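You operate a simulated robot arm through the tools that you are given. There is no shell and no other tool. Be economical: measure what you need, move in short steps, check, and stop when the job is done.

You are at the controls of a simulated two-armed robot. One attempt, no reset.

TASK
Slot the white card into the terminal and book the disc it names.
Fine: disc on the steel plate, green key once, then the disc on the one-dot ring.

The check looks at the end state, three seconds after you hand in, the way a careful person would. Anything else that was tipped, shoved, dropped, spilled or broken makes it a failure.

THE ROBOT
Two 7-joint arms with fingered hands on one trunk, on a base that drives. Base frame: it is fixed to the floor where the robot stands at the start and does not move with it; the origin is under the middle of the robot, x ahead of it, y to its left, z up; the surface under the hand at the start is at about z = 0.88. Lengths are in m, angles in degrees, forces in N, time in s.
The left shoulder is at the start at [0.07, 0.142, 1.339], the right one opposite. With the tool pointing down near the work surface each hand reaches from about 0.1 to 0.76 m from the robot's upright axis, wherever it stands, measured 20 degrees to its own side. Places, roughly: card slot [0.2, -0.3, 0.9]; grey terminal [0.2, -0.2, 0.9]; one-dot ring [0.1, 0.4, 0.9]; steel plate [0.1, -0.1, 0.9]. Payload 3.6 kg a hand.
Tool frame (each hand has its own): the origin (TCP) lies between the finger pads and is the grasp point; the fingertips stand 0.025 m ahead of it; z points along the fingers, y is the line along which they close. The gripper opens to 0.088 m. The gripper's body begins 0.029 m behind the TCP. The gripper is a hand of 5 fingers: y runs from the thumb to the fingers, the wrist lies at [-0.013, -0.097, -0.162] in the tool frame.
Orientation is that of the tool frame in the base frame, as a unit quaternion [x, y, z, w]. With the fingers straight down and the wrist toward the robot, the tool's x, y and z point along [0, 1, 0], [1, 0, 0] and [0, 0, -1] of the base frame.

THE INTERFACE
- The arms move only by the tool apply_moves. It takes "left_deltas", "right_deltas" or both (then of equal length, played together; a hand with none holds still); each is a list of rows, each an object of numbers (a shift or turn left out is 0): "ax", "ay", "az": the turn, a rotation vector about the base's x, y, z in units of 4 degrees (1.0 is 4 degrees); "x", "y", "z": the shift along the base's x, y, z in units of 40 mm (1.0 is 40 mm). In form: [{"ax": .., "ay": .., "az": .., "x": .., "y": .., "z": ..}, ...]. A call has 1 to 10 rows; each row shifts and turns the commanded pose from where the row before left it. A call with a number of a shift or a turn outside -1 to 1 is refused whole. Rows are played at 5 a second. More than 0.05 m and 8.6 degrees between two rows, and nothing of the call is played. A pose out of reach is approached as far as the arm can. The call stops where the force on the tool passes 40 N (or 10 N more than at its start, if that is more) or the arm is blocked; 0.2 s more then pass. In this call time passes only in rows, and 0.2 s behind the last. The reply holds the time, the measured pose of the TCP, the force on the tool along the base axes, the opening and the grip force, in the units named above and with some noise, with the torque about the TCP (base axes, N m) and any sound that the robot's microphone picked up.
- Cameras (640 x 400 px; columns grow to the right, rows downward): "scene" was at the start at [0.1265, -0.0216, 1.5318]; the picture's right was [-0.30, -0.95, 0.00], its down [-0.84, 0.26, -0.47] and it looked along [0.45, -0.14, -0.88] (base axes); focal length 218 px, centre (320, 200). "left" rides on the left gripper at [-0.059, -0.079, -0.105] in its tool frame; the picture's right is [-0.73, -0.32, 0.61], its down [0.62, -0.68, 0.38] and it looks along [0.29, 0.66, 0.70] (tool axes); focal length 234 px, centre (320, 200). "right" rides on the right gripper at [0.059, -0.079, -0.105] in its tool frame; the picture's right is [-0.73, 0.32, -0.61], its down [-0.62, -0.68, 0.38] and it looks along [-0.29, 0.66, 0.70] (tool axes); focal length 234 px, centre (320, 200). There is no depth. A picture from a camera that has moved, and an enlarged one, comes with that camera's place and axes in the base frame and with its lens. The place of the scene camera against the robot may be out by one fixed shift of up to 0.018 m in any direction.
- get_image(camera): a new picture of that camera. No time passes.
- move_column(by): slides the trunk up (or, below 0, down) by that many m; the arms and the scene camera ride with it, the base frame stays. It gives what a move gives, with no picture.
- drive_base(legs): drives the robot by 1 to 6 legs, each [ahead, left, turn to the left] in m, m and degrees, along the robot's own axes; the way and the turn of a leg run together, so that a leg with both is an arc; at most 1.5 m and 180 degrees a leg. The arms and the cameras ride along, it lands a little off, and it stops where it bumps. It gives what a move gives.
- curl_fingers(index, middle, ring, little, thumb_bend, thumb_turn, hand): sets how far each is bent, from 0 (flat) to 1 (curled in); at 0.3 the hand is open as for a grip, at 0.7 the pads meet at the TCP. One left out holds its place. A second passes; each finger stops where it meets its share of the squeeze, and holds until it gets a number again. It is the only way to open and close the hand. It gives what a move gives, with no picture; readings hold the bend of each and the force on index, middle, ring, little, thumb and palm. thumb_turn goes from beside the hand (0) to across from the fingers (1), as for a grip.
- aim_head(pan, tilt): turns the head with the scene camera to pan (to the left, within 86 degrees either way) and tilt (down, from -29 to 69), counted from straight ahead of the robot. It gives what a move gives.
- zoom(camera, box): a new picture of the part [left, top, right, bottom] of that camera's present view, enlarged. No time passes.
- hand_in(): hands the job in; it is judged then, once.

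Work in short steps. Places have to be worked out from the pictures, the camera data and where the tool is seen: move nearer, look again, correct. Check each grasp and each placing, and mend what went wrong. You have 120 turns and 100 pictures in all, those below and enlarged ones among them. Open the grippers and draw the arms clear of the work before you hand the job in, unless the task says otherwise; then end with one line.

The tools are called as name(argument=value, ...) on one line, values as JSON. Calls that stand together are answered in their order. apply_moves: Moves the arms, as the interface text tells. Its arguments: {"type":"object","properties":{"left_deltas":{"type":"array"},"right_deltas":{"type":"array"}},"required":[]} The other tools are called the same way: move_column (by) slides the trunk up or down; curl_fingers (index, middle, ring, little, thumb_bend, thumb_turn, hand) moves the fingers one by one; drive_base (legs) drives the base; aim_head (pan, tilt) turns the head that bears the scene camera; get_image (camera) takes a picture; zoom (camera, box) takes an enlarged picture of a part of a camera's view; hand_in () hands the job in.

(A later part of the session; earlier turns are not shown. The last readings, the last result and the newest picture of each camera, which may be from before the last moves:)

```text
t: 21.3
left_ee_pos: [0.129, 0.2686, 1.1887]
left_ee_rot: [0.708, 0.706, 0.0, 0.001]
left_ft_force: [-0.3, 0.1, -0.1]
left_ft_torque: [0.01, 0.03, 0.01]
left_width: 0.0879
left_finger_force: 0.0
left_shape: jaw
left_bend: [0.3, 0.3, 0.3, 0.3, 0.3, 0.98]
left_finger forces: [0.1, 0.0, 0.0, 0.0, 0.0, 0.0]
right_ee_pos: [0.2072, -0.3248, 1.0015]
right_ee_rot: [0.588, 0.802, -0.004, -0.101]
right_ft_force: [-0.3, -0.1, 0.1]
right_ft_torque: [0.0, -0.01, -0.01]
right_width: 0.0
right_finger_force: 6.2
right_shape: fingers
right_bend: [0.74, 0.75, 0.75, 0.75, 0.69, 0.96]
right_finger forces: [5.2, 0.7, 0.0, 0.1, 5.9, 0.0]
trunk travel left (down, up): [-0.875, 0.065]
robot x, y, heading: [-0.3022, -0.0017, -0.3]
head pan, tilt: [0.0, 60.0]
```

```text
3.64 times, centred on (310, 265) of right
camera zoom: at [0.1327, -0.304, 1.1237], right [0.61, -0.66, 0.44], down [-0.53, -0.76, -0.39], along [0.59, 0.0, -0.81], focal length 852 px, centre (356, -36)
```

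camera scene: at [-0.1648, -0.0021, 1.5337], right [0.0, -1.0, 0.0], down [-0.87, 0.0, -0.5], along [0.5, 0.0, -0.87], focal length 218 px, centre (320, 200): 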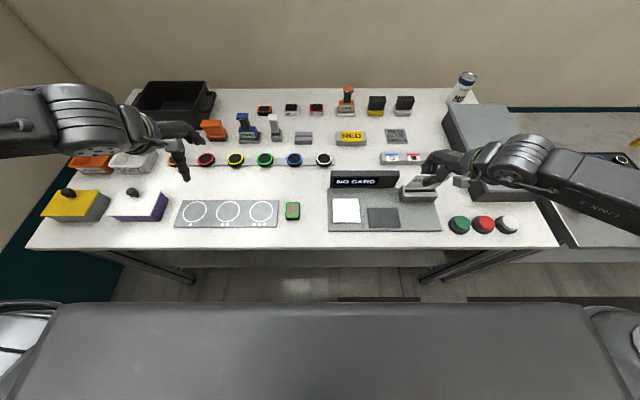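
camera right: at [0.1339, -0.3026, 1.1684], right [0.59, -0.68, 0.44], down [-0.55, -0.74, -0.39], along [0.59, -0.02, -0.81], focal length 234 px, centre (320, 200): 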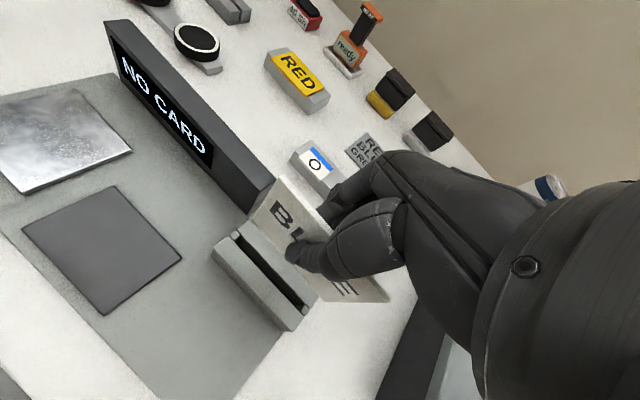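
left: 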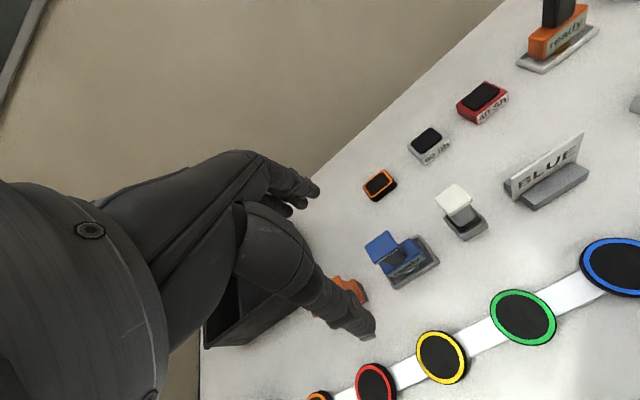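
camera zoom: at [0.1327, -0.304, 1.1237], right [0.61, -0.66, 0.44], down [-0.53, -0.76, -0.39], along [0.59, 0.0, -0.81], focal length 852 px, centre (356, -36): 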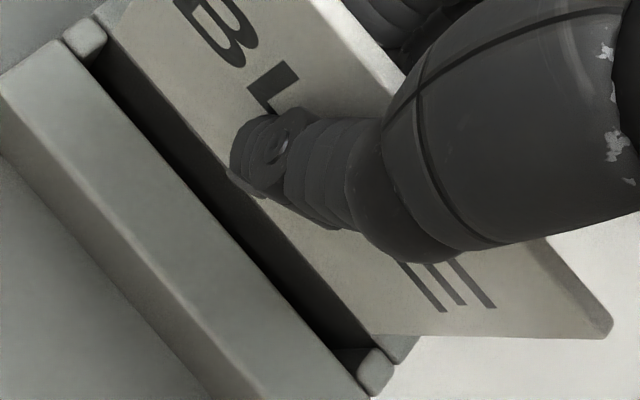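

Close. I shift 3 mm right and lower another 12 mm, then compare again.

apply_moves(right_deltas=[{"y": -0.08, "z": -0.15}, {"z": -0.15}, {}])

zoom(camera="scene", box=[396, 150, 476, 200])

zoom(camera="right", box=[240, 210, 380, 320])

```text
t: 22.1
left_ee_pos: [0.1297, 0.2675, 1.1893]
left_ee_rot: [0.708, 0.707, 0.0, -0.001]
left_ft_force: [0.1, -0.5, 0.4]
left_ft_torque: [0.06, 0.01, 0.0]
left_width: 0.0876
left_finger_force: 0.0
left_shape: jaw
left_bend: [0.3, 0.3, 0.3, 0.3, 0.3, 0.98]
left_finger forces: [0.0, 0.0, 0.1, 0.1, 0.0, 0.1]
right_ee_pos: [0.209, -0.3277, 0.9902]
right_ee_rot: [0.589, 0.802, -0.004, -0.1]
right_ft_force: [-0.1, -0.4, -0.7]
right_ft_torque: [-0.02, -0.02, 0.0]
right_width: 0.0
right_finger_force: 6.1
right_shape: fingers
right_bend: [0.74, 0.75, 0.75, 0.75, 0.69, 0.96]
right_finger forces: [5.2, 0.7, 0.1, 0.0, 5.9, 0.0]
trunk travel left (down, up): [-0.875, 0.065]
robot x, y, heading: [-0.2944, 0.0013, -0.0]
head pan, tilt: [0.0, 60.0]
```

```text
8.00 times, centred on (436, 175) of scene
camera zoom: at [-0.1663, -0.0022, 1.5338], right [0.0, -1.0, 0.0], down [-0.87, 0.0, -0.5], along [0.5, 0.0, -0.87], focal length 1747 px, centre (-608, 400)
```

zoom: 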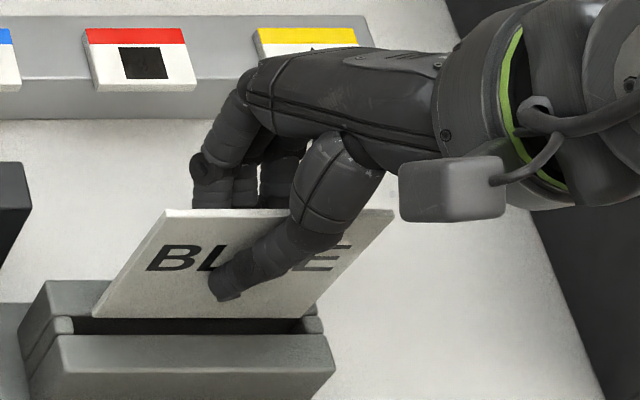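

```text
3.64 times, centred on (310, 265) of right
camera zoom: at [0.1336, -0.3077, 1.1124], right [0.61, -0.66, 0.44], down [-0.53, -0.76, -0.39], along [0.59, 0.01, -0.81], focal length 852 px, centre (356, -36)
```

zoom: 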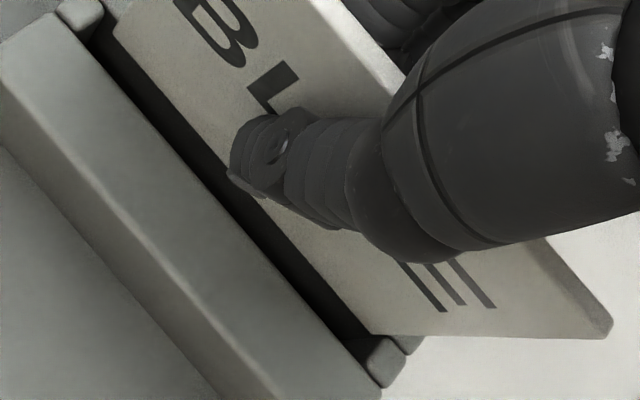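

Alignment holds on both views with roughly 7–8 mm left. I nudge 1.5 mm right, 1 mm ahead and lower in small steps into the slit, watching force.

apply_moves(right_deltas=[{"x": 0.03, "y": -0.04, "z": -0.1}, {"z": -0.1}, {"z": -0.1}, {"z": -0.1}, {}])

zoom(camera="scene", box=[396, 150, 476, 200])

```text
t: 23.3
left_ee_pos: [0.1295, 0.2685, 1.19]
left_ee_rot: [0.708, 0.707, 0.0, 0.0]
left_ft_force: [-0.5, -0.8, 0.1]
left_ft_torque: [0.0, 0.0, 0.0]
left_width: 0.0878
left_finger_force: 0.1
left_shape: jaw
left_bend: [0.3, 0.3, 0.3, 0.3, 0.3, 0.98]
left_finger forces: [0.1, 0.1, 0.0, 0.0, 0.0, 0.0]
right_ee_pos: [0.2093, -0.3302, 0.9748]
right_ee_rot: [0.589, 0.802, -0.004, -0.1]
right_ft_force: [0.2, -1.1, -0.6]
right_ft_torque: [0.01, 0.02, -0.01]
right_width: 0.0001
right_finger_force: 5.5
right_shape: fingers
right_bend: [0.74, 0.75, 0.75, 0.75, 0.69, 0.96]
right_finger forces: [5.2, 0.7, 0.1, 0.0, 6.0, 0.0]
trunk travel left (down, up): [-0.875, 0.065]
robot x, y, heading: [-0.2955, 0.0022, -0.2]
head pan, tilt: [0.0, 60.0]
```

```text
8.00 times, centred on (436, 175) of scene
camera zoom: at [-0.1662, -0.0023, 1.5338], right [0.0, -1.0, 0.0], down [-0.87, 0.0, -0.5], along [0.5, 0.0, -0.87], focal length 1747 px, centre (-608, 400)
```

zoom: 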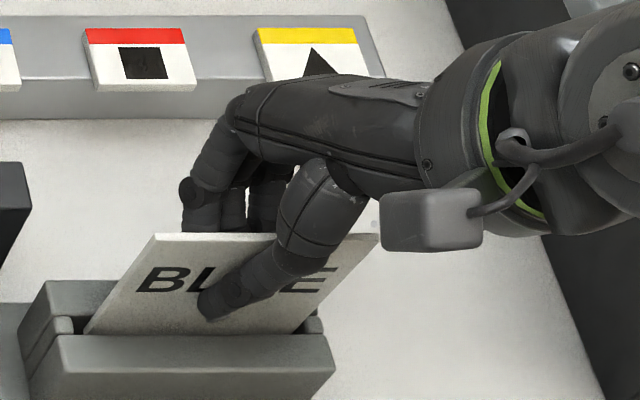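

The card's lower edge has entered the slit with no force. Keep lowering in small steps until it seats.

apply_moves(right_deltas=[{"z": -0.1}, {"z": -0.1}, {"z": -0.1}, {}])

zoom(camera="scene", box=[320, 140, 480, 240])

```text
t: 24.3
left_ee_pos: [0.1291, 0.2685, 1.1882]
left_ee_rot: [0.707, 0.707, 0.0, 0.0]
left_ft_force: [-0.3, 1.0, 0.4]
left_ft_torque: [0.01, -0.01, 0.0]
left_width: 0.0875
left_finger_force: 0.1
left_shape: jaw
left_bend: [0.3, 0.3, 0.3, 0.3, 0.3, 0.98]
left_finger forces: [0.0, 0.0, 0.0, 0.0, 0.0, 0.0]
right_ee_pos: [0.2079, -0.329, 0.9635]
right_ee_rot: [0.589, 0.802, -0.004, -0.1]
right_ft_force: [-0.8, -0.9, 0.4]
right_ft_torque: [0.0, 0.0, -0.03]
right_width: 0.0002
right_finger_force: 5.8
right_shape: fingers
right_bend: [0.74, 0.75, 0.75, 0.75, 0.69, 0.96]
right_finger forces: [5.2, 0.6, 0.0, 0.0, 5.9, 0.1]
trunk travel left (down, up): [-0.875, 0.065]
robot x, y, heading: [-0.2991, 0.0031, 0.1]
head pan, tilt: [0.0, 60.0]
```

```text
4.00 times, centred on (400, 190) of scene
camera zoom: at [-0.1662, -0.0023, 1.5338], right [0.0, -1.0, 0.0], down [-0.87, 0.0, -0.5], along [0.5, 0.0, -0.87], focal length 874 px, centre (0, 240)
```

zoom: 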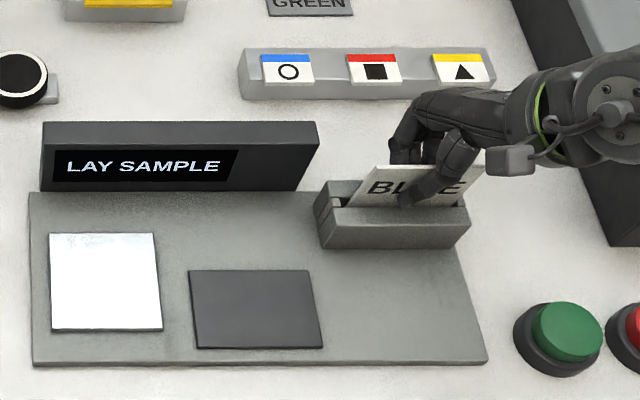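

The terminal reads "LAY SAMPLE", so the card is recognised. I lower a bit more until it seats, then release.

apply_moves(right_deltas=[{"z": -0.1}, {"z": -0.1}, {"z": -0.1}, {}])

zoom(camera="scene", box=[396, 150, 476, 200])

```text
t: 25.3
left_ee_pos: [0.1253, 0.27, 1.1904]
left_ee_rot: [0.708, 0.706, 0.0, 0.002]
left_ft_force: [0.2, -0.7, -0.6]
left_ft_torque: [0.06, 0.02, 0.04]
left_width: 0.0881
left_finger_force: 0.0
left_shape: jaw
left_bend: [0.3, 0.3, 0.3, 0.3, 0.3, 0.98]
left_finger forces: [0.0, 0.1, 0.1, 0.0, 0.0, 0.0]
right_ee_pos: [0.2072, -0.3294, 0.9558]
right_ee_rot: [0.59, 0.801, 0.0, -0.097]
right_ft_force: [2.8, -6.4, 33.6]
right_ft_torque: [-0.1, 0.43, 0.05]
right_width: 0.0
right_finger_force: 26.6
right_shape: fingers
right_bend: [0.74, 0.75, 0.75, 0.75, 0.72, 0.96]
right_finger forces: [7.2, 2.2, 0.1, 0.1, 43.3, 0.0]
trunk travel left (down, up): [-0.875, 0.065]
robot x, y, heading: [-0.2997, 0.0006, -0.4]
head pan, tilt: [0.0, 60.0]
```

```text
8.00 times, centred on (436, 175) of scene
camera zoom: at [-0.1711, -0.0003, 1.5347], right [0.0, -1.0, 0.0], down [-0.86, 0.0, -0.5], along [0.5, 0.0, -0.86], focal length 1747 px, centre (-608, 400)
```

zoom: 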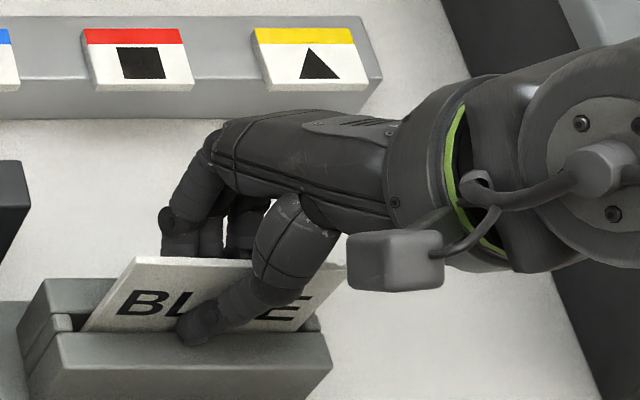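

The thumb now presses on the block's front lip (33 N). Back up 6 mm to relieve it, then check.

apply_moves(right_deltas=[{"z": 0.12}, {}])

zoom(camera="scene", box=[320, 140, 480, 240])

```text
t: 25.9
left_ee_pos: [0.1276, 0.2682, 1.189]
left_ee_rot: [0.707, 0.707, 0.001, 0.001]
left_ft_force: [0.9, 0.2, 0.9]
left_ft_torque: [0.03, 0.0, 0.03]
left_width: 0.0877
left_finger_force: 0.1
left_shape: jaw
left_bend: [0.3, 0.3, 0.3, 0.3, 0.3, 0.98]
left_finger forces: [0.0, 0.0, 0.0, 0.0, 0.1, 0.0]
right_ee_pos: [0.2067, -0.3302, 0.9558]
right_ee_rot: [0.588, 0.803, -0.004, -0.099]
right_ft_force: [1.9, -2.9, 15.1]
right_ft_torque: [-0.02, 0.15, 0.02]
right_width: 0.0002
right_finger_force: 16.1
right_shape: fingers
right_bend: [0.74, 0.75, 0.75, 0.75, 0.72, 0.96]
right_finger forces: [7.0, 1.7, 0.0, 0.1, 24.2, 0.0]
trunk travel left (down, up): [-0.875, 0.065]
robot x, y, heading: [-0.2962, 0.002, -0.1]
head pan, tilt: [0.0, 60.0]
```

```text
4.00 times, centred on (400, 190) of scene
camera zoom: at [-0.168, -0.0013, 1.5338], right [0.0, -1.0, 0.0], down [-0.87, 0.0, -0.5], along [0.5, 0.0, -0.87], focal length 874 px, centre (0, 240)
```

zoom: 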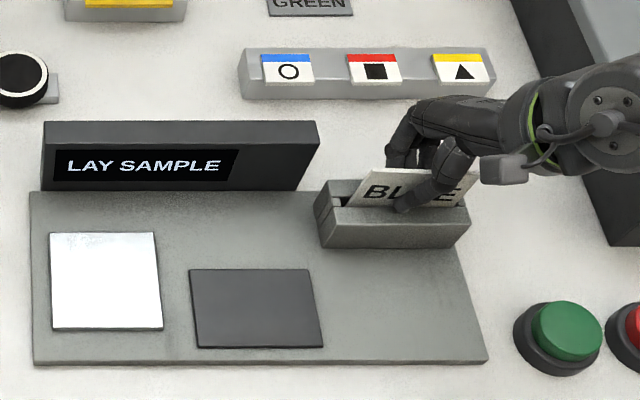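

Still 15 N of residual; raise 5 mm more, then open the hand.

apply_moves(right_deltas=[{"z": 0.12}, {}])

curl_fingers(hand="right", index=0.6, middle=0.6, ring=0.6, little=0.6, thumb_bend=0.6)

zoom(camera="scene", box=[320, 140, 480, 240])

```text
t: 26.5
left_ee_pos: [0.129, 0.2676, 1.1895]
left_ee_rot: [0.707, 0.707, 0.0, -0.001]
left_ft_force: [1.2, 0.0, -0.8]
left_ft_torque: [-0.01, -0.02, 0.0]
left_width: 0.0878
left_finger_force: 0.1
left_shape: jaw
left_bend: [0.3, 0.3, 0.3, 0.3, 0.3, 0.98]
left_finger forces: [0.1, 0.1, 0.1, 0.0, 0.0, 0.1]
right_ee_pos: [0.2073, -0.3306, 0.9601]
right_ee_rot: [0.589, 0.802, -0.003, -0.101]
right_ft_force: [0.1, -0.1, -0.3]
right_ft_torque: [0.02, -0.02, 0.01]
right_width: 0.0
right_finger_force: 5.5
right_shape: fingers
right_bend: [0.74, 0.75, 0.75, 0.75, 0.71, 0.96]
right_finger forces: [5.1, 0.9, 0.1, 0.0, 6.0, 0.1]
trunk travel left (down, up): [-0.875, 0.065]
robot x, y, heading: [-0.3004, 0.0039, 0.0]
head pan, tilt: [0.0, 60.0]
```

```text
t: 27.5
left_ee_pos: [0.1279, 0.2691, 1.1893]
left_ee_rot: [0.707, 0.707, 0.001, 0.0]
left_ft_force: [0.6, -0.4, 0.1]
left_ft_torque: [-0.02, 0.01, 0.02]
left_width: 0.0877
left_finger_force: 0.1
left_shape: jaw
left_bend: [0.3, 0.3, 0.3, 0.3, 0.3, 0.98]
left_finger forces: [0.0, 0.0, 0.0, 0.1, 0.1, 0.0]
right_ee_pos: [0.2073, -0.3302, 0.9611]
right_ee_rot: [0.589, 0.802, -0.003, -0.1]
right_ft_force: [-1.5, -1.8, 10.3]
right_ft_torque: [-0.23, -0.09, -0.06]
right_width: 0.0193
right_finger_force: 5.0
right_shape: fingers
right_bend: [0.6, 0.63, 0.63, 0.6, 0.6, 0.97]
right_finger forces: [0.9, 4.0, 4.6, 0.0, 0.0, 0.0]
trunk travel left (down, up): [-0.875, 0.065]
robot x, y, heading: [-0.2951, 0.0013, -0.2]
head pan, tilt: [0.0, 60.0]
```

```text
4.00 times, centred on (400, 190) of scene
camera zoom: at [-0.1682, -0.0018, 1.534], right [0.0, -1.0, 0.0], down [-0.87, 0.0, -0.5], along [0.5, 0.0, -0.87], focal length 874 px, centre (0, 240)
```

zoom: 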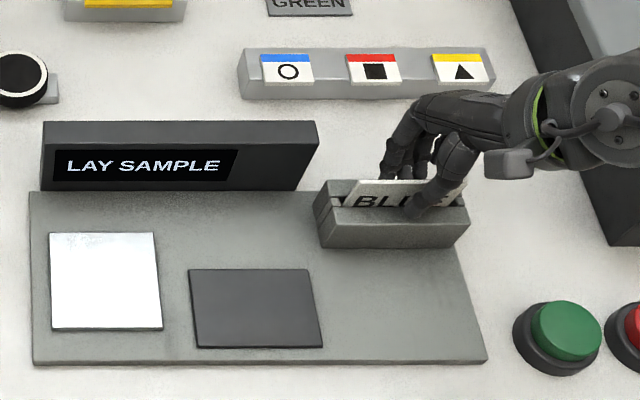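

The card dropped fully home and the fingers now touch the back wall. Raise a little, open wider, then retreat upward.

apply_moves(right_deltas=[{"z": 0.2}, {}])

curl_fingers(hand="right", index=0.45, middle=0.45, ring=0.45, little=0.45, thumb_bend=0.45)

apply_moves(right_deltas=[{"z": 0.4}, {"z": 0.6}, {"z": 0.6}, {"z": 0.8}, {"z": 0.8}, {}])

get_image(camera="scene")

```text
t: 28.1
left_ee_pos: [0.1279, 0.2682, 1.1895]
left_ee_rot: [0.707, 0.707, 0.0, 0.0]
left_ft_force: [-0.4, -0.3, -0.4]
left_ft_torque: [0.01, -0.01, -0.01]
left_width: 0.0879
left_finger_force: 0.0
left_shape: jaw
left_bend: [0.3, 0.3, 0.3, 0.3, 0.3, 0.98]
left_finger forces: [0.1, 0.0, 0.0, 0.0, 0.0, 0.1]
right_ee_pos: [0.208, -0.3307, 0.968]
right_ee_rot: [0.589, 0.802, -0.004, -0.1]
right_ft_force: [0.9, -0.8, 0.1]
right_ft_torque: [0.0, 0.02, -0.01]
right_width: 0.0193
right_finger_force: 0.0
right_shape: fingers
right_bend: [0.6, 0.6, 0.6, 0.6, 0.6, 0.97]
right_finger forces: [0.0, 0.0, 0.0, 0.1, 0.0, 0.0]
trunk travel left (down, up): [-0.875, 0.065]
robot x, y, heading: [-0.2982, 0.0036, -0.1]
head pan, tilt: [0.0, 60.0]
```

```text
t: 29.1
left_ee_pos: [0.13, 0.2678, 1.1887]
left_ee_rot: [0.708, 0.706, 0.0, 0.0]
left_ft_force: [0.8, -0.5, 0.9]
left_ft_torque: [-0.02, 0.01, -0.01]
left_width: 0.0878
left_finger_force: 0.1
left_shape: jaw
left_bend: [0.3, 0.3, 0.3, 0.3, 0.3, 0.98]
left_finger forces: [0.0, 0.0, 0.0, 0.0, 0.0, 0.0]
right_ee_pos: [0.2094, -0.3309, 0.967]
right_ee_rot: [0.589, 0.802, -0.004, -0.1]
right_ft_force: [0.1, 0.0, 0.0]
right_ft_torque: [-0.03, -0.01, -0.04]
right_width: 0.0517
right_finger_force: 0.0
right_shape: fingers
right_bend: [0.45, 0.45, 0.45, 0.45, 0.45, 0.97]
right_finger forces: [0.0, 0.0, 0.0, 0.0, 0.0, 0.0]
trunk travel left (down, up): [-0.875, 0.065]
robot x, y, heading: [-0.3003, -0.0024, 0.1]
head pan, tilt: [0.0, 60.0]
```

```text
t: 30.5
left_ee_pos: [0.1296, 0.2683, 1.1883]
left_ee_rot: [0.708, 0.707, 0.0, 0.0]
left_ft_force: [-0.4, 0.1, 0.1]
left_ft_torque: [-0.05, 0.01, 0.03]
left_width: 0.0879
left_finger_force: 0.0
left_shape: jaw
left_bend: [0.3, 0.3, 0.3, 0.3, 0.3, 0.98]
left_finger forces: [0.0, 0.0, 0.0, 0.0, 0.0, 0.1]
right_ee_pos: [0.2097, -0.3309, 1.0953]
right_ee_rot: [0.588, 0.802, -0.004, -0.1]
right_ft_force: [0.5, -0.9, 0.6]
right_ft_torque: [-0.02, 0.02, 0.03]
right_width: 0.0521
right_finger_force: 0.0
right_shape: fingers
right_bend: [0.45, 0.45, 0.45, 0.45, 0.45, 0.97]
right_finger forces: [0.0, 0.0, 0.0, 0.0, 0.1, 0.0]
trunk travel left (down, up): [-0.875, 0.065]
robot x, y, heading: [-0.2967, 0.0004, -0.1]
head pan, tilt: [0.0, 60.0]
```

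```text
57 pictures are left
camera scene: at [-0.1661, -0.0023, 1.5338], right [0.0, -1.0, 0.0], down [-0.87, 0.0, -0.5], along [0.5, 0.0, -0.87], focal length 218 px, centre (320, 200)
```

scene: 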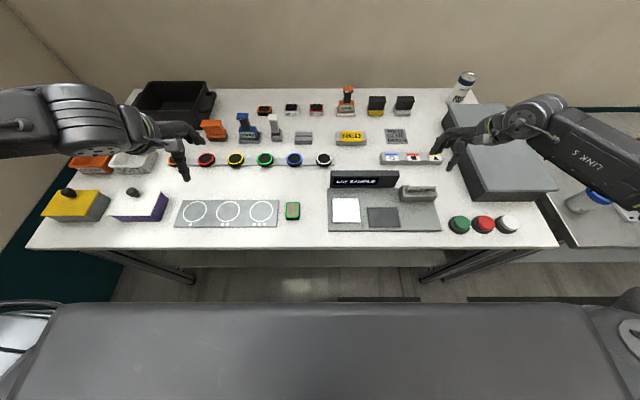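

The card sits in the slot, the terminal says LAY SAMPLE, and nothing else moved. Next is the blue disc with the left hand: I'll drive forward 0.07 m, bring the left hand near it and look.

drive_base(legs=[[0.07, 0, 0]])

apply_moves(left_deltas=[{"x": 0.6, "y": -0.8}, {"x": 0.6, "y": -0.8}, {"x": 0.6, "y": -0.8, "z": -0.5}, {"x": 0.6, "y": -0.8, "z": -0.7}, {"y": -0.8, "z": -0.7}, {"z": -0.7}, {}])

get_image(camera="left")

get_image(camera="scene")

```text
t: 31.6
left_ee_pos: [0.1938, 0.2685, 1.1918]
left_ee_rot: [0.708, 0.707, 0.002, 0.002]
left_ft_force: [-0.5, 0.0, 0.6]
left_ft_torque: [0.0, -0.01, -0.01]
left_width: 0.0879
left_finger_force: 0.0
left_shape: jaw
left_bend: [0.3, 0.3, 0.3, 0.3, 0.3, 0.98]
left_finger forces: [0.0, 0.0, 0.0, 0.0, 0.0, 0.1]
right_ee_pos: [0.2748, -0.3304, 1.099]
right_ee_rot: [0.589, 0.802, -0.002, -0.097]
right_ft_force: [-0.6, 0.7, -0.3]
right_ft_torque: [0.01, 0.0, -0.04]
right_width: 0.0525
right_finger_force: 0.1
right_shape: fingers
right_bend: [0.45, 0.45, 0.45, 0.45, 0.45, 0.97]
right_finger forces: [0.1, 0.0, 0.0, 0.0, 0.0, 0.0]
trunk travel left (down, up): [-0.875, 0.065]
robot x, y, heading: [-0.2264, -0.004, -0.2]
head pan, tilt: [0.0, 60.0]
```

```text
t: 33.1
left_ee_pos: [0.2894, 0.1265, 1.0998]
left_ee_rot: [0.707, 0.707, 0.0, 0.0]
left_ft_force: [0.4, -0.1, -1.0]
left_ft_torque: [0.0, 0.0, 0.04]
left_width: 0.0878
left_finger_force: 0.0
left_shape: jaw
left_bend: [0.3, 0.3, 0.3, 0.3, 0.3, 0.98]
left_finger forces: [0.0, 0.0, 0.1, 0.0, 0.0, 0.0]
left hand out of reach, approached as far as the arm can: row 5, 6
right_ee_pos: [0.2799, -0.33, 1.0942]
right_ee_rot: [0.589, 0.802, -0.003, -0.1]
right_ft_force: [0.0, 0.2, -0.7]
right_ft_torque: [0.01, 0.0, 0.0]
right_width: 0.0522
right_finger_force: 0.0
right_shape: fingers
right_bend: [0.45, 0.45, 0.45, 0.45, 0.45, 0.97]
right_finger forces: [0.1, 0.0, 0.0, 0.1, 0.0, 0.0]
trunk travel left (down, up): [-0.875, 0.065]
robot x, y, heading: [-0.2287, -0.0016, -0.3]
head pan, tilt: [0.0, 60.0]
```

```text
56 pictures are left
camera left: at [0.2109, 0.0658, 1.2056], right [-0.32, -0.73, -0.61], down [-0.68, 0.62, -0.38], along [0.66, 0.29, -0.7], focal length 234 px, centre (320, 200)
```

left: 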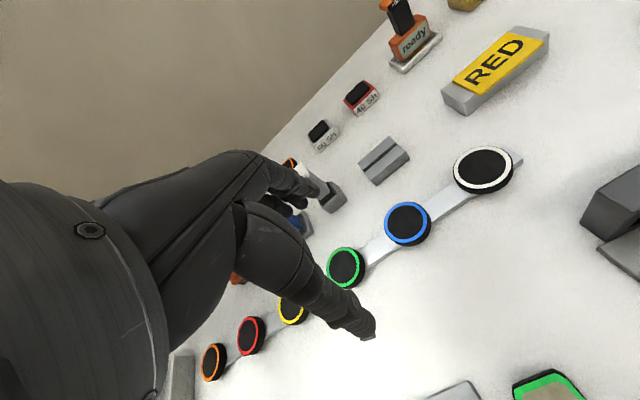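

```text
55 pictures are left
camera scene: at [-0.0957, -0.0029, 1.5337], right [0.0, -1.0, 0.0], down [-0.87, 0.0, -0.5], along [0.5, 0.0, -0.87], focal length 218 px, centre (320, 200)
```

scene: 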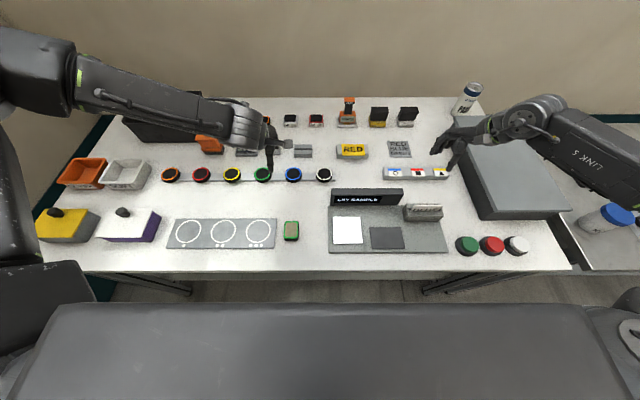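

The left arm can't cross that far in. The right hand did reach this zone before, so I'll use it: left hand back to its side, right hand squared up and moved toward the disc (left camera puts it at about x 0.357, y 0.089).

apply_moves(left_deltas=[{"y": 0.6, "z": 0.6}, {"y": 0.8, "z": 0.6}, {"y": 0.8, "z": 0.6, "x": -0.4}, {"y": 0.8, "x": -0.6}, {"y": 0.5, "x": -0.6}, {"x": -0.5}, {}, {}], right_deltas=[{"y": 0.3, "ax": -0.28, "ay": -0.3, "az": -0.62}, {"y": 0.7, "ax": -0.28, "ay": -0.3, "az": -0.62}, {"y": 0.8, "ax": -0.28, "ay": -0.3, "az": -0.62}, {"y": 0.8, "ax": -0.28, "ay": -0.3, "az": -0.62}, {"y": 0.9, "ax": -0.28, "ay": -0.3, "az": -0.62}, {"y": 0.9, "ax": -0.28, "ay": -0.3, "az": -0.62}, {"y": 0.9, "ax": -0.3, "ay": -0.3, "az": -0.63}, {"y": 0.9}])

curl_fingers(hand="right", index=0.3, middle=0.3, ring=0.3, little=0.3, thumb_bend=0.3)

get_image(camera="right")

```text
t: 35.0
left_ee_pos: [0.2026, 0.2653, 1.1713]
left_ee_rot: [0.707, 0.707, 0.0, 0.001]
left_ft_force: [-0.1, -0.2, 0.0]
left_ft_torque: [0.0, -0.02, -0.01]
left_width: 0.0879
left_finger_force: 0.0
left_shape: jaw
left_bend: [0.3, 0.3, 0.3, 0.3, 0.3, 0.98]
left_finger forces: [0.0, 0.0, 0.1, 0.0, 0.0, 0.0]
right_ee_pos: [0.2814, -0.0793, 1.0947]
right_ee_rot: [0.708, 0.706, -0.001, 0.001]
right_ft_force: [0.9, 0.1, -1.0]
right_ft_torque: [-0.02, -0.02, 0.01]
right_width: 0.0524
right_finger_force: 0.1
right_shape: fingers
right_bend: [0.45, 0.45, 0.45, 0.45, 0.45, 0.97]
right_finger forces: [0.0, 0.1, 0.1, 0.1, 0.1, 0.0]
trunk travel left (down, up): [-0.875, 0.065]
robot x, y, heading: [-0.2276, 0.0016, -0.0]
head pan, tilt: [0.0, 60.0]
```

```text
t: 36.0
left_ee_pos: [0.2035, 0.2636, 1.1706]
left_ee_rot: [0.708, 0.706, 0.0, 0.0]
left_ft_force: [-0.2, -0.1, -0.2]
left_ft_torque: [-0.01, -0.02, 0.0]
left_width: 0.0878
left_finger_force: 0.1
left_shape: jaw
left_bend: [0.3, 0.3, 0.3, 0.3, 0.3, 0.98]
left_finger forces: [0.0, 0.2, 0.0, 0.0, 0.1, 0.1]
right_ee_pos: [0.2798, -0.0829, 1.0958]
right_ee_rot: [0.707, 0.707, -0.001, 0.001]
right_ft_force: [0.7, -0.2, -0.4]
right_ft_torque: [-0.01, 0.03, 0.01]
right_width: 0.0843
right_finger_force: 0.0
right_shape: fingers
right_bend: [0.3, 0.3, 0.3, 0.3, 0.3, 0.97]
right_finger forces: [0.0, 0.0, 0.0, 0.0, 0.0, 0.0]
trunk travel left (down, up): [-0.875, 0.065]
robot x, y, heading: [-0.2271, 0.0022, -0.1]
head pan, tilt: [0.0, 60.0]
```

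```text
54 pictures are left
camera right: at [0.2019, -0.0225, 1.2005], right [0.32, -0.73, 0.61], down [-0.68, -0.62, -0.38], along [0.66, -0.29, -0.7], focal length 234 px, centre (320, 200)
```

right: 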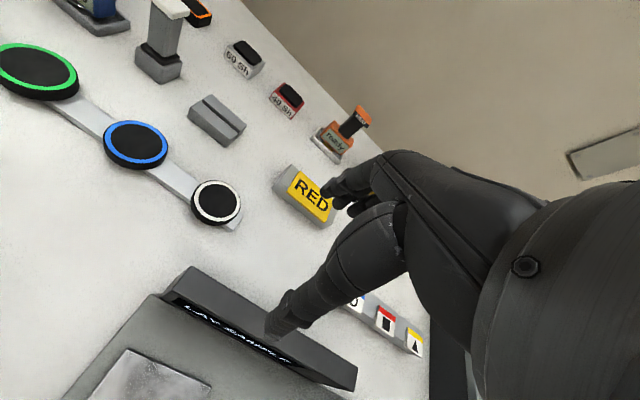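

Consistent: the blue disc is at about (0.356, 0.091). I move the right hand above it at z≈1.0 and shift the left hand outward.

apply_moves(left_deltas=[{"y": 0.6}, {"y": 0.8}, {"y": 0.8}, {"y": 0.6}, {}, {}, {}], right_deltas=[{"x": 0.4, "y": 0.8}, {"x": 0.5, "y": 0.8}, {"x": 0.5, "y": 0.8}, {"x": 0.5, "y": 0.8}, {"y": 0.95, "z": -0.6}, {"y": 0.15, "z": -0.8}, {"z": -0.8}])

get_image(camera="right")

zoom(camera="scene", box=[220, 120, 380, 220])

```text
t: 37.5
left_ee_pos: [0.2036, 0.3782, 1.1684]
left_ee_rot: [0.708, 0.707, 0.0, 0.001]
left_ft_force: [-0.5, 0.4, 1.0]
left_ft_torque: [-0.01, -0.02, 0.02]
left_width: 0.0879
left_finger_force: 0.1
left_shape: jaw
left_bend: [0.3, 0.3, 0.3, 0.3, 0.3, 0.98]
left_finger forces: [0.0, 0.0, 0.1, 0.0, 0.0, 0.0]
right_ee_pos: [0.3564, 0.09, 1.0072]
right_ee_rot: [0.707, 0.707, -0.001, 0.0]
right_ft_force: [0.6, -0.9, -0.2]
right_ft_torque: [0.0, 0.03, 0.03]
right_width: 0.0845
right_finger_force: 0.1
right_shape: fingers
right_bend: [0.3, 0.3, 0.3, 0.3, 0.3, 0.97]
right_finger forces: [0.0, 0.1, 0.0, 0.0, 0.0, 0.0]
trunk travel left (down, up): [-0.875, 0.065]
robot x, y, heading: [-0.2288, 0.002, -0.1]
head pan, tilt: [0.0, 60.0]
```

```text
53 pictures are left
camera right: at [0.2768, 0.1487, 1.1121], right [0.32, -0.73, 0.61], down [-0.68, -0.62, -0.38], along [0.66, -0.29, -0.7], focal length 234 px, centre (320, 200)
```

right: 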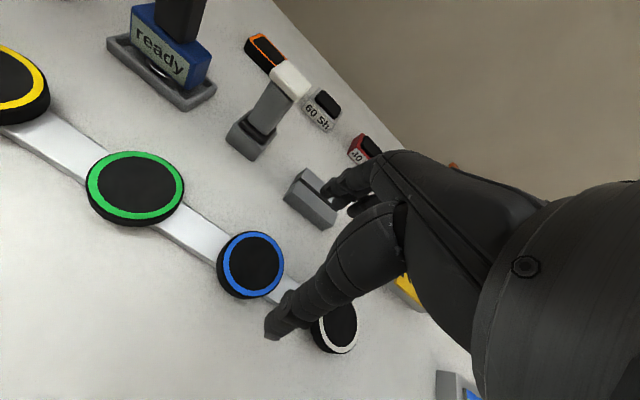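

```text
4.00 times, centred on (300, 170) of scene
camera zoom: at [-0.0959, -0.0028, 1.5338], right [0.0, -1.0, 0.0], down [-0.87, 0.0, -0.5], along [0.5, 0.0, -0.87], focal length 874 px, centre (400, 320)
```

zoom: 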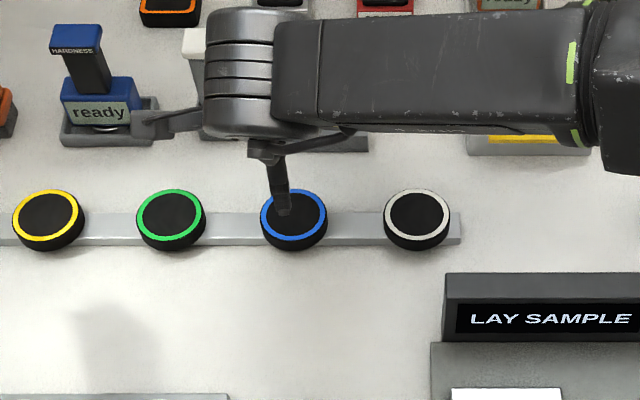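

The disc top centre is at about (0.357, 0.095). I shift 5 mm left and lower to z≈0.93, then look.

apply_moves(right_deltas=[{"y": 0.12, "z": -0.5}, {"z": -0.6}, {"z": -0.5}, {"z": -0.3}, {}])

get_image(camera="right")

zoom(camera="scene", box=[220, 120, 380, 220])

```text
t: 38.8
left_ee_pos: [0.2036, 0.3784, 1.1687]
left_ee_rot: [0.707, 0.707, -0.001, 0.0]
left_ft_force: [0.5, 0.0, -0.3]
left_ft_torque: [0.02, 0.02, -0.01]
left_width: 0.0877
left_finger_force: 0.1
left_shape: jaw
left_bend: [0.3, 0.3, 0.3, 0.3, 0.3, 0.98]
left_finger forces: [0.0, 0.1, 0.1, 0.0, 0.0, 0.0]
right_ee_pos: [0.3566, 0.0941, 0.9315]
right_ee_rot: [0.707, 0.707, -0.001, 0.0]
right_ft_force: [0.1, 0.2, 1.4]
right_ft_torque: [0.0, -0.02, 0.01]
right_width: 0.0846
right_finger_force: 0.1
right_shape: fingers
right_bend: [0.3, 0.3, 0.3, 0.3, 0.3, 0.97]
right_finger forces: [0.0, 0.1, 0.0, 0.1, 0.0, 0.0]
trunk travel left (down, up): [-0.875, 0.065]
robot x, y, heading: [-0.228, -0.002, 0.0]
head pan, tilt: [0.0, 60.0]
```

```text
51 pictures are left
camera right: at [0.2769, 0.1533, 1.0371], right [0.32, -0.73, 0.61], down [-0.68, -0.62, -0.38], along [0.66, -0.29, -0.7], focal length 234 px, centre (320, 200)
```

right: 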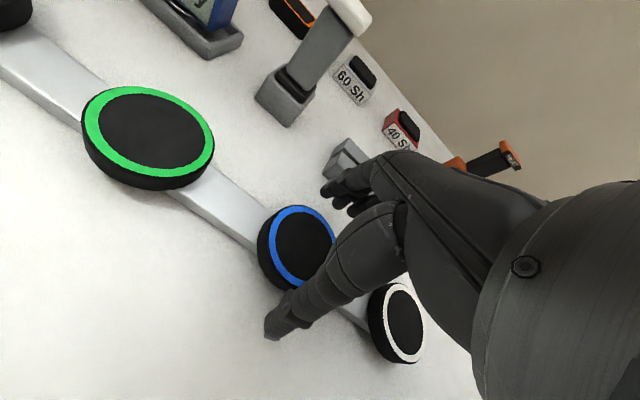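

```text
4.00 times, centred on (300, 170) of scene
camera zoom: at [-0.0962, -0.0022, 1.5338], right [0.0, -1.0, 0.0], down [-0.87, 0.0, -0.5], along [0.5, 0.0, -0.87], focal length 874 px, centre (400, 320)
```

zoom: 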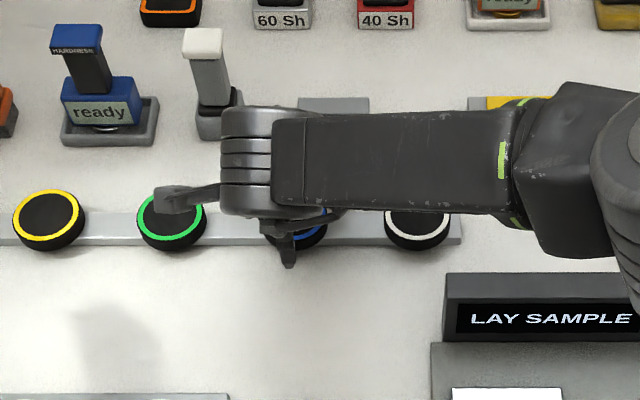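

Centred well (disc ~0.357, 0.095). Lower the last 2 cm to z≈0.912.

apply_moves(right_deltas=[{"y": 0.04, "z": -0.2}, {"z": -0.15}, {"z": -0.12}, {}])

curl_fingers(hand="right", index=0.4, middle=0.4, ring=0.4, little=0.4, thumb_bend=0.4)

get_image(camera="right")

```text
t: 39.8
left_ee_pos: [0.2029, 0.3785, 1.1683]
left_ee_rot: [0.708, 0.706, 0.0, -0.001]
left_ft_force: [0.0, 0.3, 0.0]
left_ft_torque: [-0.02, 0.01, -0.02]
left_width: 0.088
left_finger_force: 0.1
left_shape: jaw
left_bend: [0.3, 0.3, 0.3, 0.3, 0.3, 0.98]
left_finger forces: [0.1, 0.1, 0.0, 0.1, 0.0, 0.1]
right_ee_pos: [0.3574, 0.0957, 0.9126]
right_ee_rot: [0.707, 0.707, 0.0, 0.001]
right_ft_force: [-0.4, -0.1, 0.3]
right_ft_torque: [0.0, -0.01, -0.02]
right_width: 0.0842
right_finger_force: 0.0
right_shape: fingers
right_bend: [0.3, 0.3, 0.3, 0.3, 0.3, 0.97]
right_finger forces: [0.0, 0.0, 0.0, 0.0, 0.1, 0.1]
trunk travel left (down, up): [-0.875, 0.065]
robot x, y, heading: [-0.2306, -0.0008, -0.2]
head pan, tilt: [0.0, 60.0]
```

```text
t: 40.8
left_ee_pos: [0.2038, 0.3777, 1.1686]
left_ee_rot: [0.708, 0.706, 0.0, 0.0]
left_ft_force: [-0.1, -0.1, 0.0]
left_ft_torque: [-0.01, -0.02, 0.01]
left_width: 0.0879
left_finger_force: 0.0
left_shape: jaw
left_bend: [0.3, 0.3, 0.3, 0.3, 0.3, 0.98]
left_finger forces: [0.0, 0.0, 0.0, 0.0, 0.0, 0.0]
right_ee_pos: [0.3576, 0.0964, 0.9126]
right_ee_rot: [0.708, 0.707, 0.0, 0.001]
right_ft_force: [-0.3, -0.1, -0.2]
right_ft_torque: [0.01, -0.03, 0.0]
right_width: 0.064
right_finger_force: 0.1
right_shape: fingers
right_bend: [0.4, 0.4, 0.4, 0.4, 0.4, 0.97]
right_finger forces: [0.1, 0.0, 0.0, 0.1, 0.0, 0.0]
trunk travel left (down, up): [-0.875, 0.065]
robot x, y, heading: [-0.2309, -0.0011, -0.4]
head pan, tilt: [0.0, 60.0]
```

```text
49 pictures are left
camera right: at [0.2776, 0.1553, 1.0176], right [0.32, -0.73, 0.61], down [-0.68, -0.62, -0.38], along [0.66, -0.29, -0.7], focal length 234 px, centre (320, 200)
```

right: 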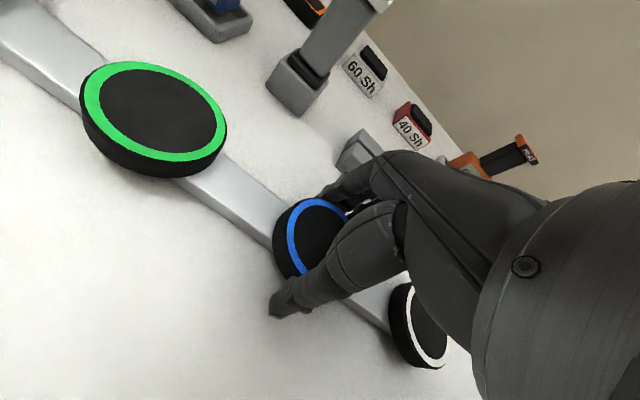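

Thumb and fingers straddle the disc. Close to grip.

curl_fingers(hand="right", index=0.6, middle=0.6, ring=0.6, little=0.6, thumb_bend=0.6)

zoom(camera="right", box=[220, 150, 460, 370])

```text
t: 41.8
left_ee_pos: [0.2033, 0.3774, 1.1685]
left_ee_rot: [0.707, 0.707, 0.0, 0.0]
left_ft_force: [1.2, -0.5, 0.4]
left_ft_torque: [0.01, 0.01, -0.01]
left_width: 0.0879
left_finger_force: 0.1
left_shape: jaw
left_bend: [0.3, 0.3, 0.3, 0.3, 0.3, 0.98]
left_finger forces: [0.0, 0.0, 0.0, 0.0, 0.0, 0.0]
right_ee_pos: [0.3569, 0.0956, 0.9132]
right_ee_rot: [0.707, 0.707, 0.0, 0.001]
right_ft_force: [1.7, -0.6, 3.1]
right_ft_torque: [0.02, -0.04, 0.0]
right_width: 0.0526
right_finger_force: 16.0
right_shape: fingers
right_bend: [0.48, 0.52, 0.56, 0.6, 0.46, 0.96]
right_finger forces: [8.2, 5.4, 2.3, 0.0, 15.7, 0.0]
trunk travel left (down, up): [-0.875, 0.065]
robot x, y, heading: [-0.2279, -0.0005, -0.2]
head pan, tilt: [0.0, 60.0]
```

```text
1.82 times, centred on (340, 260) of right
camera zoom: at [0.2777, 0.1551, 1.0177], right [0.32, -0.73, 0.61], down [-0.68, -0.62, -0.38], along [0.66, -0.29, -0.7], focal length 426 px, centre (284, 91)
```

zoom: 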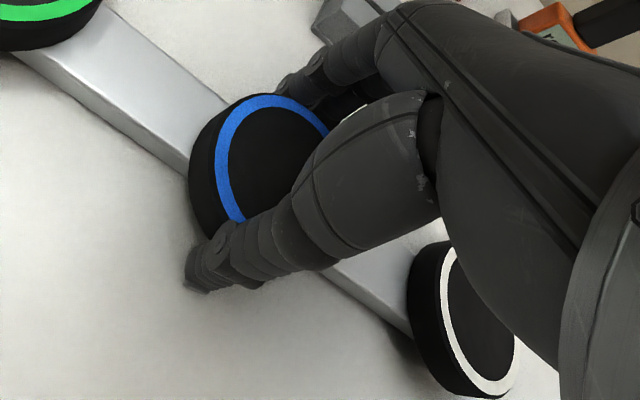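

Firm grip of 16 N. Lift slowly.

apply_moves(right_deltas=[{"z": 0.15}, {"z": 0.3}, {"z": 0.5}, {"z": 0.8}, {"z": 0.8}, {}])

get_image(camera="right")

get_image(camera="scene")

```text
t: 43.1
left_ee_pos: [0.2024, 0.378, 1.1694]
left_ee_rot: [0.707, 0.707, 0.0, 0.0]
left_ft_force: [-0.7, 0.7, -0.2]
left_ft_torque: [0.01, 0.02, -0.04]
left_width: 0.0883
left_finger_force: 0.0
left_shape: jaw
left_bend: [0.3, 0.3, 0.3, 0.3, 0.3, 0.98]
left_finger forces: [0.0, 0.1, 0.1, 0.1, 0.0, 0.0]
right_ee_pos: [0.3565, 0.0965, 1.0149]
right_ee_rot: [0.706, 0.708, -0.001, 0.001]
right_ft_force: [-0.1, 0.5, 0.0]
right_ft_torque: [0.01, -0.02, 0.02]
right_width: 0.0522
right_finger_force: 15.6
right_shape: fingers
right_bend: [0.49, 0.52, 0.56, 0.6, 0.46, 0.95]
right_finger forces: [7.6, 5.8, 2.1, 0.0, 15.7, 0.0]
trunk travel left (down, up): [-0.875, 0.065]
robot x, y, heading: [-0.2291, -0.0007, -0.2]
head pan, tilt: [0.0, 60.0]
```

```text
47 pictures are left
camera right: at [0.278, 0.1558, 1.1202], right [0.32, -0.72, 0.61], down [-0.68, -0.62, -0.38], along [0.66, -0.29, -0.7], focal length 234 px, centre (320, 200)
```

right: 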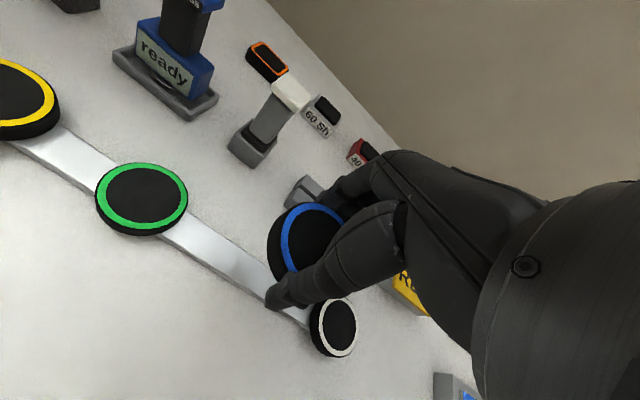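

```text
46 pictures are left
camera scene: at [-0.0961, -0.002, 1.5338], right [0.0, -1.0, 0.0], down [-0.87, 0.0, -0.5], along [0.5, 0.0, -0.87], focal length 218 px, centre (320, 200)
```

scene: 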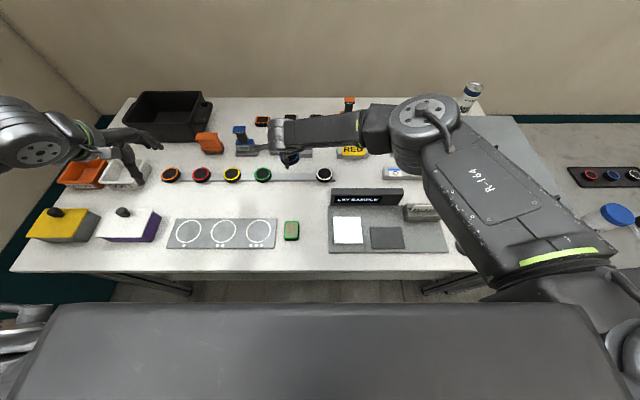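

The disc is held. I'll raise it, drive back 0.12 m, and bring it over the steel plate (about 0.148, −0.088).

apply_moves(right_deltas=[{"z": 0.7}, {"z": 0.7}])

drive_base(legs=[[-0.12, 0, 0]])

apply_moves(right_deltas=[{"x": -0.5, "y": -0.6}, {"x": -0.5, "y": -0.6}, {"x": -0.5, "y": -0.6}, {"x": -0.5, "y": -0.7}, {"x": -0.2, "y": -0.7}, {"y": -0.7}, {"y": -0.7}, {}])

get_image(camera="right")

get_image(camera="scene")

```text
t: 43.8
left_ee_pos: [0.2036, 0.3782, 1.1689]
left_ee_rot: [0.708, 0.706, 0.0, 0.0]
left_ft_force: [0.3, -0.4, -0.4]
left_ft_torque: [-0.01, 0.02, 0.01]
left_width: 0.0878
left_finger_force: 0.1
left_shape: jaw
left_bend: [0.3, 0.3, 0.3, 0.3, 0.3, 0.98]
left_finger forces: [0.0, 0.0, 0.0, 0.0, 0.1, 0.0]
right_ee_pos: [0.3542, 0.0968, 1.0716]
right_ee_rot: [0.706, 0.708, -0.001, 0.001]
right_ft_force: [0.2, -0.4, -1.6]
right_ft_torque: [0.0, 0.0, -0.01]
right_width: 0.0522
right_finger_force: 15.7
right_shape: fingers
right_bend: [0.49, 0.52, 0.56, 0.6, 0.46, 0.95]
right_finger forces: [7.5, 5.8, 2.2, 0.0, 15.4, 0.0]
trunk travel left (down, up): [-0.875, 0.065]
robot x, y, heading: [-0.2288, -0.0004, -0.1]
head pan, tilt: [0.0, 60.0]
```

```text
t: 45.0
left_ee_pos: [0.0856, 0.3792, 1.168]
left_ee_rot: [0.707, 0.707, -0.002, 0.0]
left_ft_force: [0.5, -0.2, -0.1]
left_ft_torque: [-0.03, 0.01, -0.01]
left_width: 0.0877
left_finger_force: 0.0
left_shape: jaw
left_bend: [0.3, 0.3, 0.3, 0.3, 0.3, 0.98]
left_finger forces: [0.1, 0.1, 0.1, 0.1, 0.0, 0.0]
right_ee_pos: [0.2357, 0.0966, 1.0701]
right_ee_rot: [0.708, 0.706, -0.001, 0.0]
right_ft_force: [0.3, -0.3, -0.9]
right_ft_torque: [-0.01, -0.02, 0.0]
right_width: 0.0519
right_finger_force: 15.1
right_shape: fingers
right_bend: [0.49, 0.52, 0.56, 0.6, 0.46, 0.95]
right_finger forces: [7.5, 5.9, 2.0, 0.1, 15.6, 0.0]
trunk travel left (down, up): [-0.875, 0.065]
robot x, y, heading: [-0.3466, 0.0041, -0.2]
head pan, tilt: [0.0, 60.0]
```

```text
t: 46.8
left_ee_pos: [0.0831, 0.3781, 1.1689]
left_ee_rot: [0.708, 0.706, 0.001, 0.0]
left_ft_force: [-0.1, -0.1, 0.8]
left_ft_torque: [0.0, 0.0, -0.02]
left_width: 0.0878
left_finger_force: 0.1
left_shape: jaw
left_bend: [0.3, 0.3, 0.3, 0.3, 0.3, 0.98]
left_finger forces: [0.0, 0.0, 0.1, 0.2, 0.0, 0.1]
right_ee_pos: [0.1457, -0.0857, 1.0706]
right_ee_rot: [0.707, 0.707, -0.001, 0.0]
right_ft_force: [0.5, -0.6, -0.2]
right_ft_torque: [-0.01, 0.01, -0.01]
right_width: 0.052
right_finger_force: 15.1
right_shape: fingers
right_bend: [0.49, 0.53, 0.56, 0.6, 0.46, 0.95]
right_finger forces: [7.5, 5.8, 2.2, 0.0, 15.4, 0.1]
trunk travel left (down, up): [-0.875, 0.065]
robot x, y, heading: [-0.3442, 0.0011, 0.1]
head pan, tilt: [0.0, 60.0]
```

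```text
45 pictures are left
camera right: at [0.0671, -0.0264, 1.1759], right [0.32, -0.72, 0.61], down [-0.68, -0.62, -0.38], along [0.66, -0.29, -0.7], focal length 234 px, centre (320, 200)
```

right: 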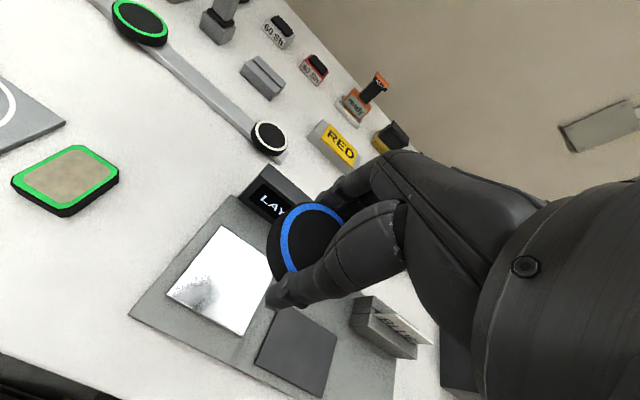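

```text
44 pictures are left
camera scene: at [-0.2165, -0.0015, 1.5338], right [0.0, -1.0, 0.0], down [-0.87, 0.0, -0.5], along [0.5, 0.0, -0.87], focal length 218 px, centre (320, 200)
```

scene: 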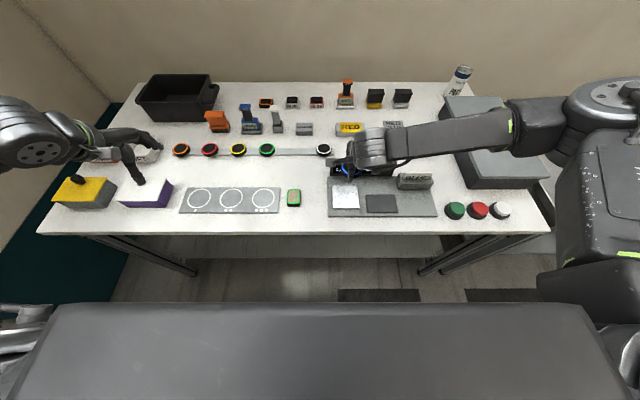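

The plate centre computes to (0.150, −0.088). Small correction and lower to z≈0.94, then look.

apply_moves(right_deltas=[{"x": 0.1, "y": -0.06, "z": -0.7}, {"z": -0.8}, {"z": -0.8}, {"z": -0.6}, {"z": -0.3}, {}])

get_image(camera="right")

zoom(camera="scene", box=[300, 150, 440, 230])

```text
t: 48.2
left_ee_pos: [0.0831, 0.3785, 1.17]
left_ee_rot: [0.708, 0.706, 0.0, 0.0]
left_ft_force: [-0.5, 0.6, 0.3]
left_ft_torque: [0.01, 0.01, 0.02]
left_width: 0.0875
left_finger_force: 0.1
left_shape: jaw
left_bend: [0.3, 0.3, 0.3, 0.3, 0.3, 0.98]
left_finger forces: [0.1, 0.0, 0.0, 0.0, 0.0, 0.0]
right_ee_pos: [0.1507, -0.0893, 0.9431]
right_ee_rot: [0.707, 0.708, 0.0, 0.001]
right_ft_force: [0.1, 0.3, -0.6]
right_ft_torque: [0.01, 0.02, -0.02]
right_width: 0.0518
right_finger_force: 15.6
right_shape: fingers
right_bend: [0.49, 0.53, 0.57, 0.6, 0.46, 0.95]
right_finger forces: [7.3, 5.9, 2.3, 0.0, 15.3, 0.0]
trunk travel left (down, up): [-0.875, 0.065]
robot x, y, heading: [-0.348, -0.0033, -0.2]
head pan, tilt: [0.0, 60.0]
```

```text
43 pictures are left
camera right: at [0.072, -0.0302, 1.0479], right [0.32, -0.73, 0.61], down [-0.68, -0.62, -0.38], along [0.66, -0.29, -0.7], focal length 234 px, centre (320, 200)
```

right: 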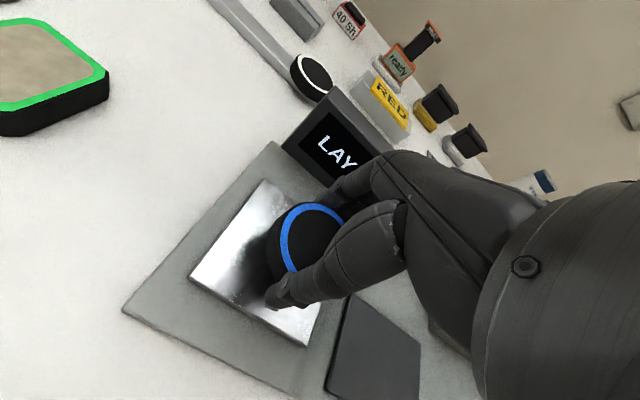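

```text
4.57 times, centred on (370, 190) of scene
camera zoom: at [-0.2169, -0.0018, 1.5338], right [0.0, -1.0, 0.0], down [-0.87, 0.0, -0.5], along [0.5, 0.0, -0.87], focal length 998 px, centre (91, 246)
```

zoom: 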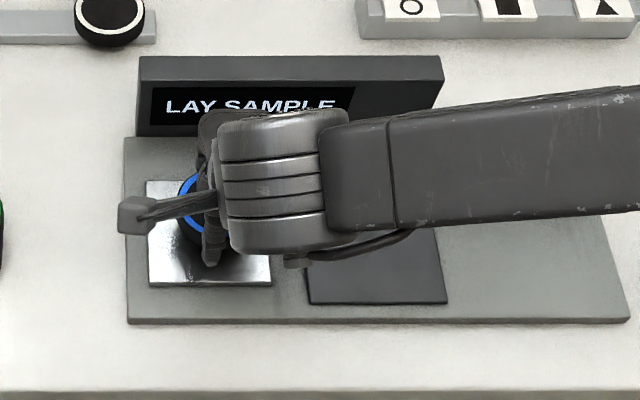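

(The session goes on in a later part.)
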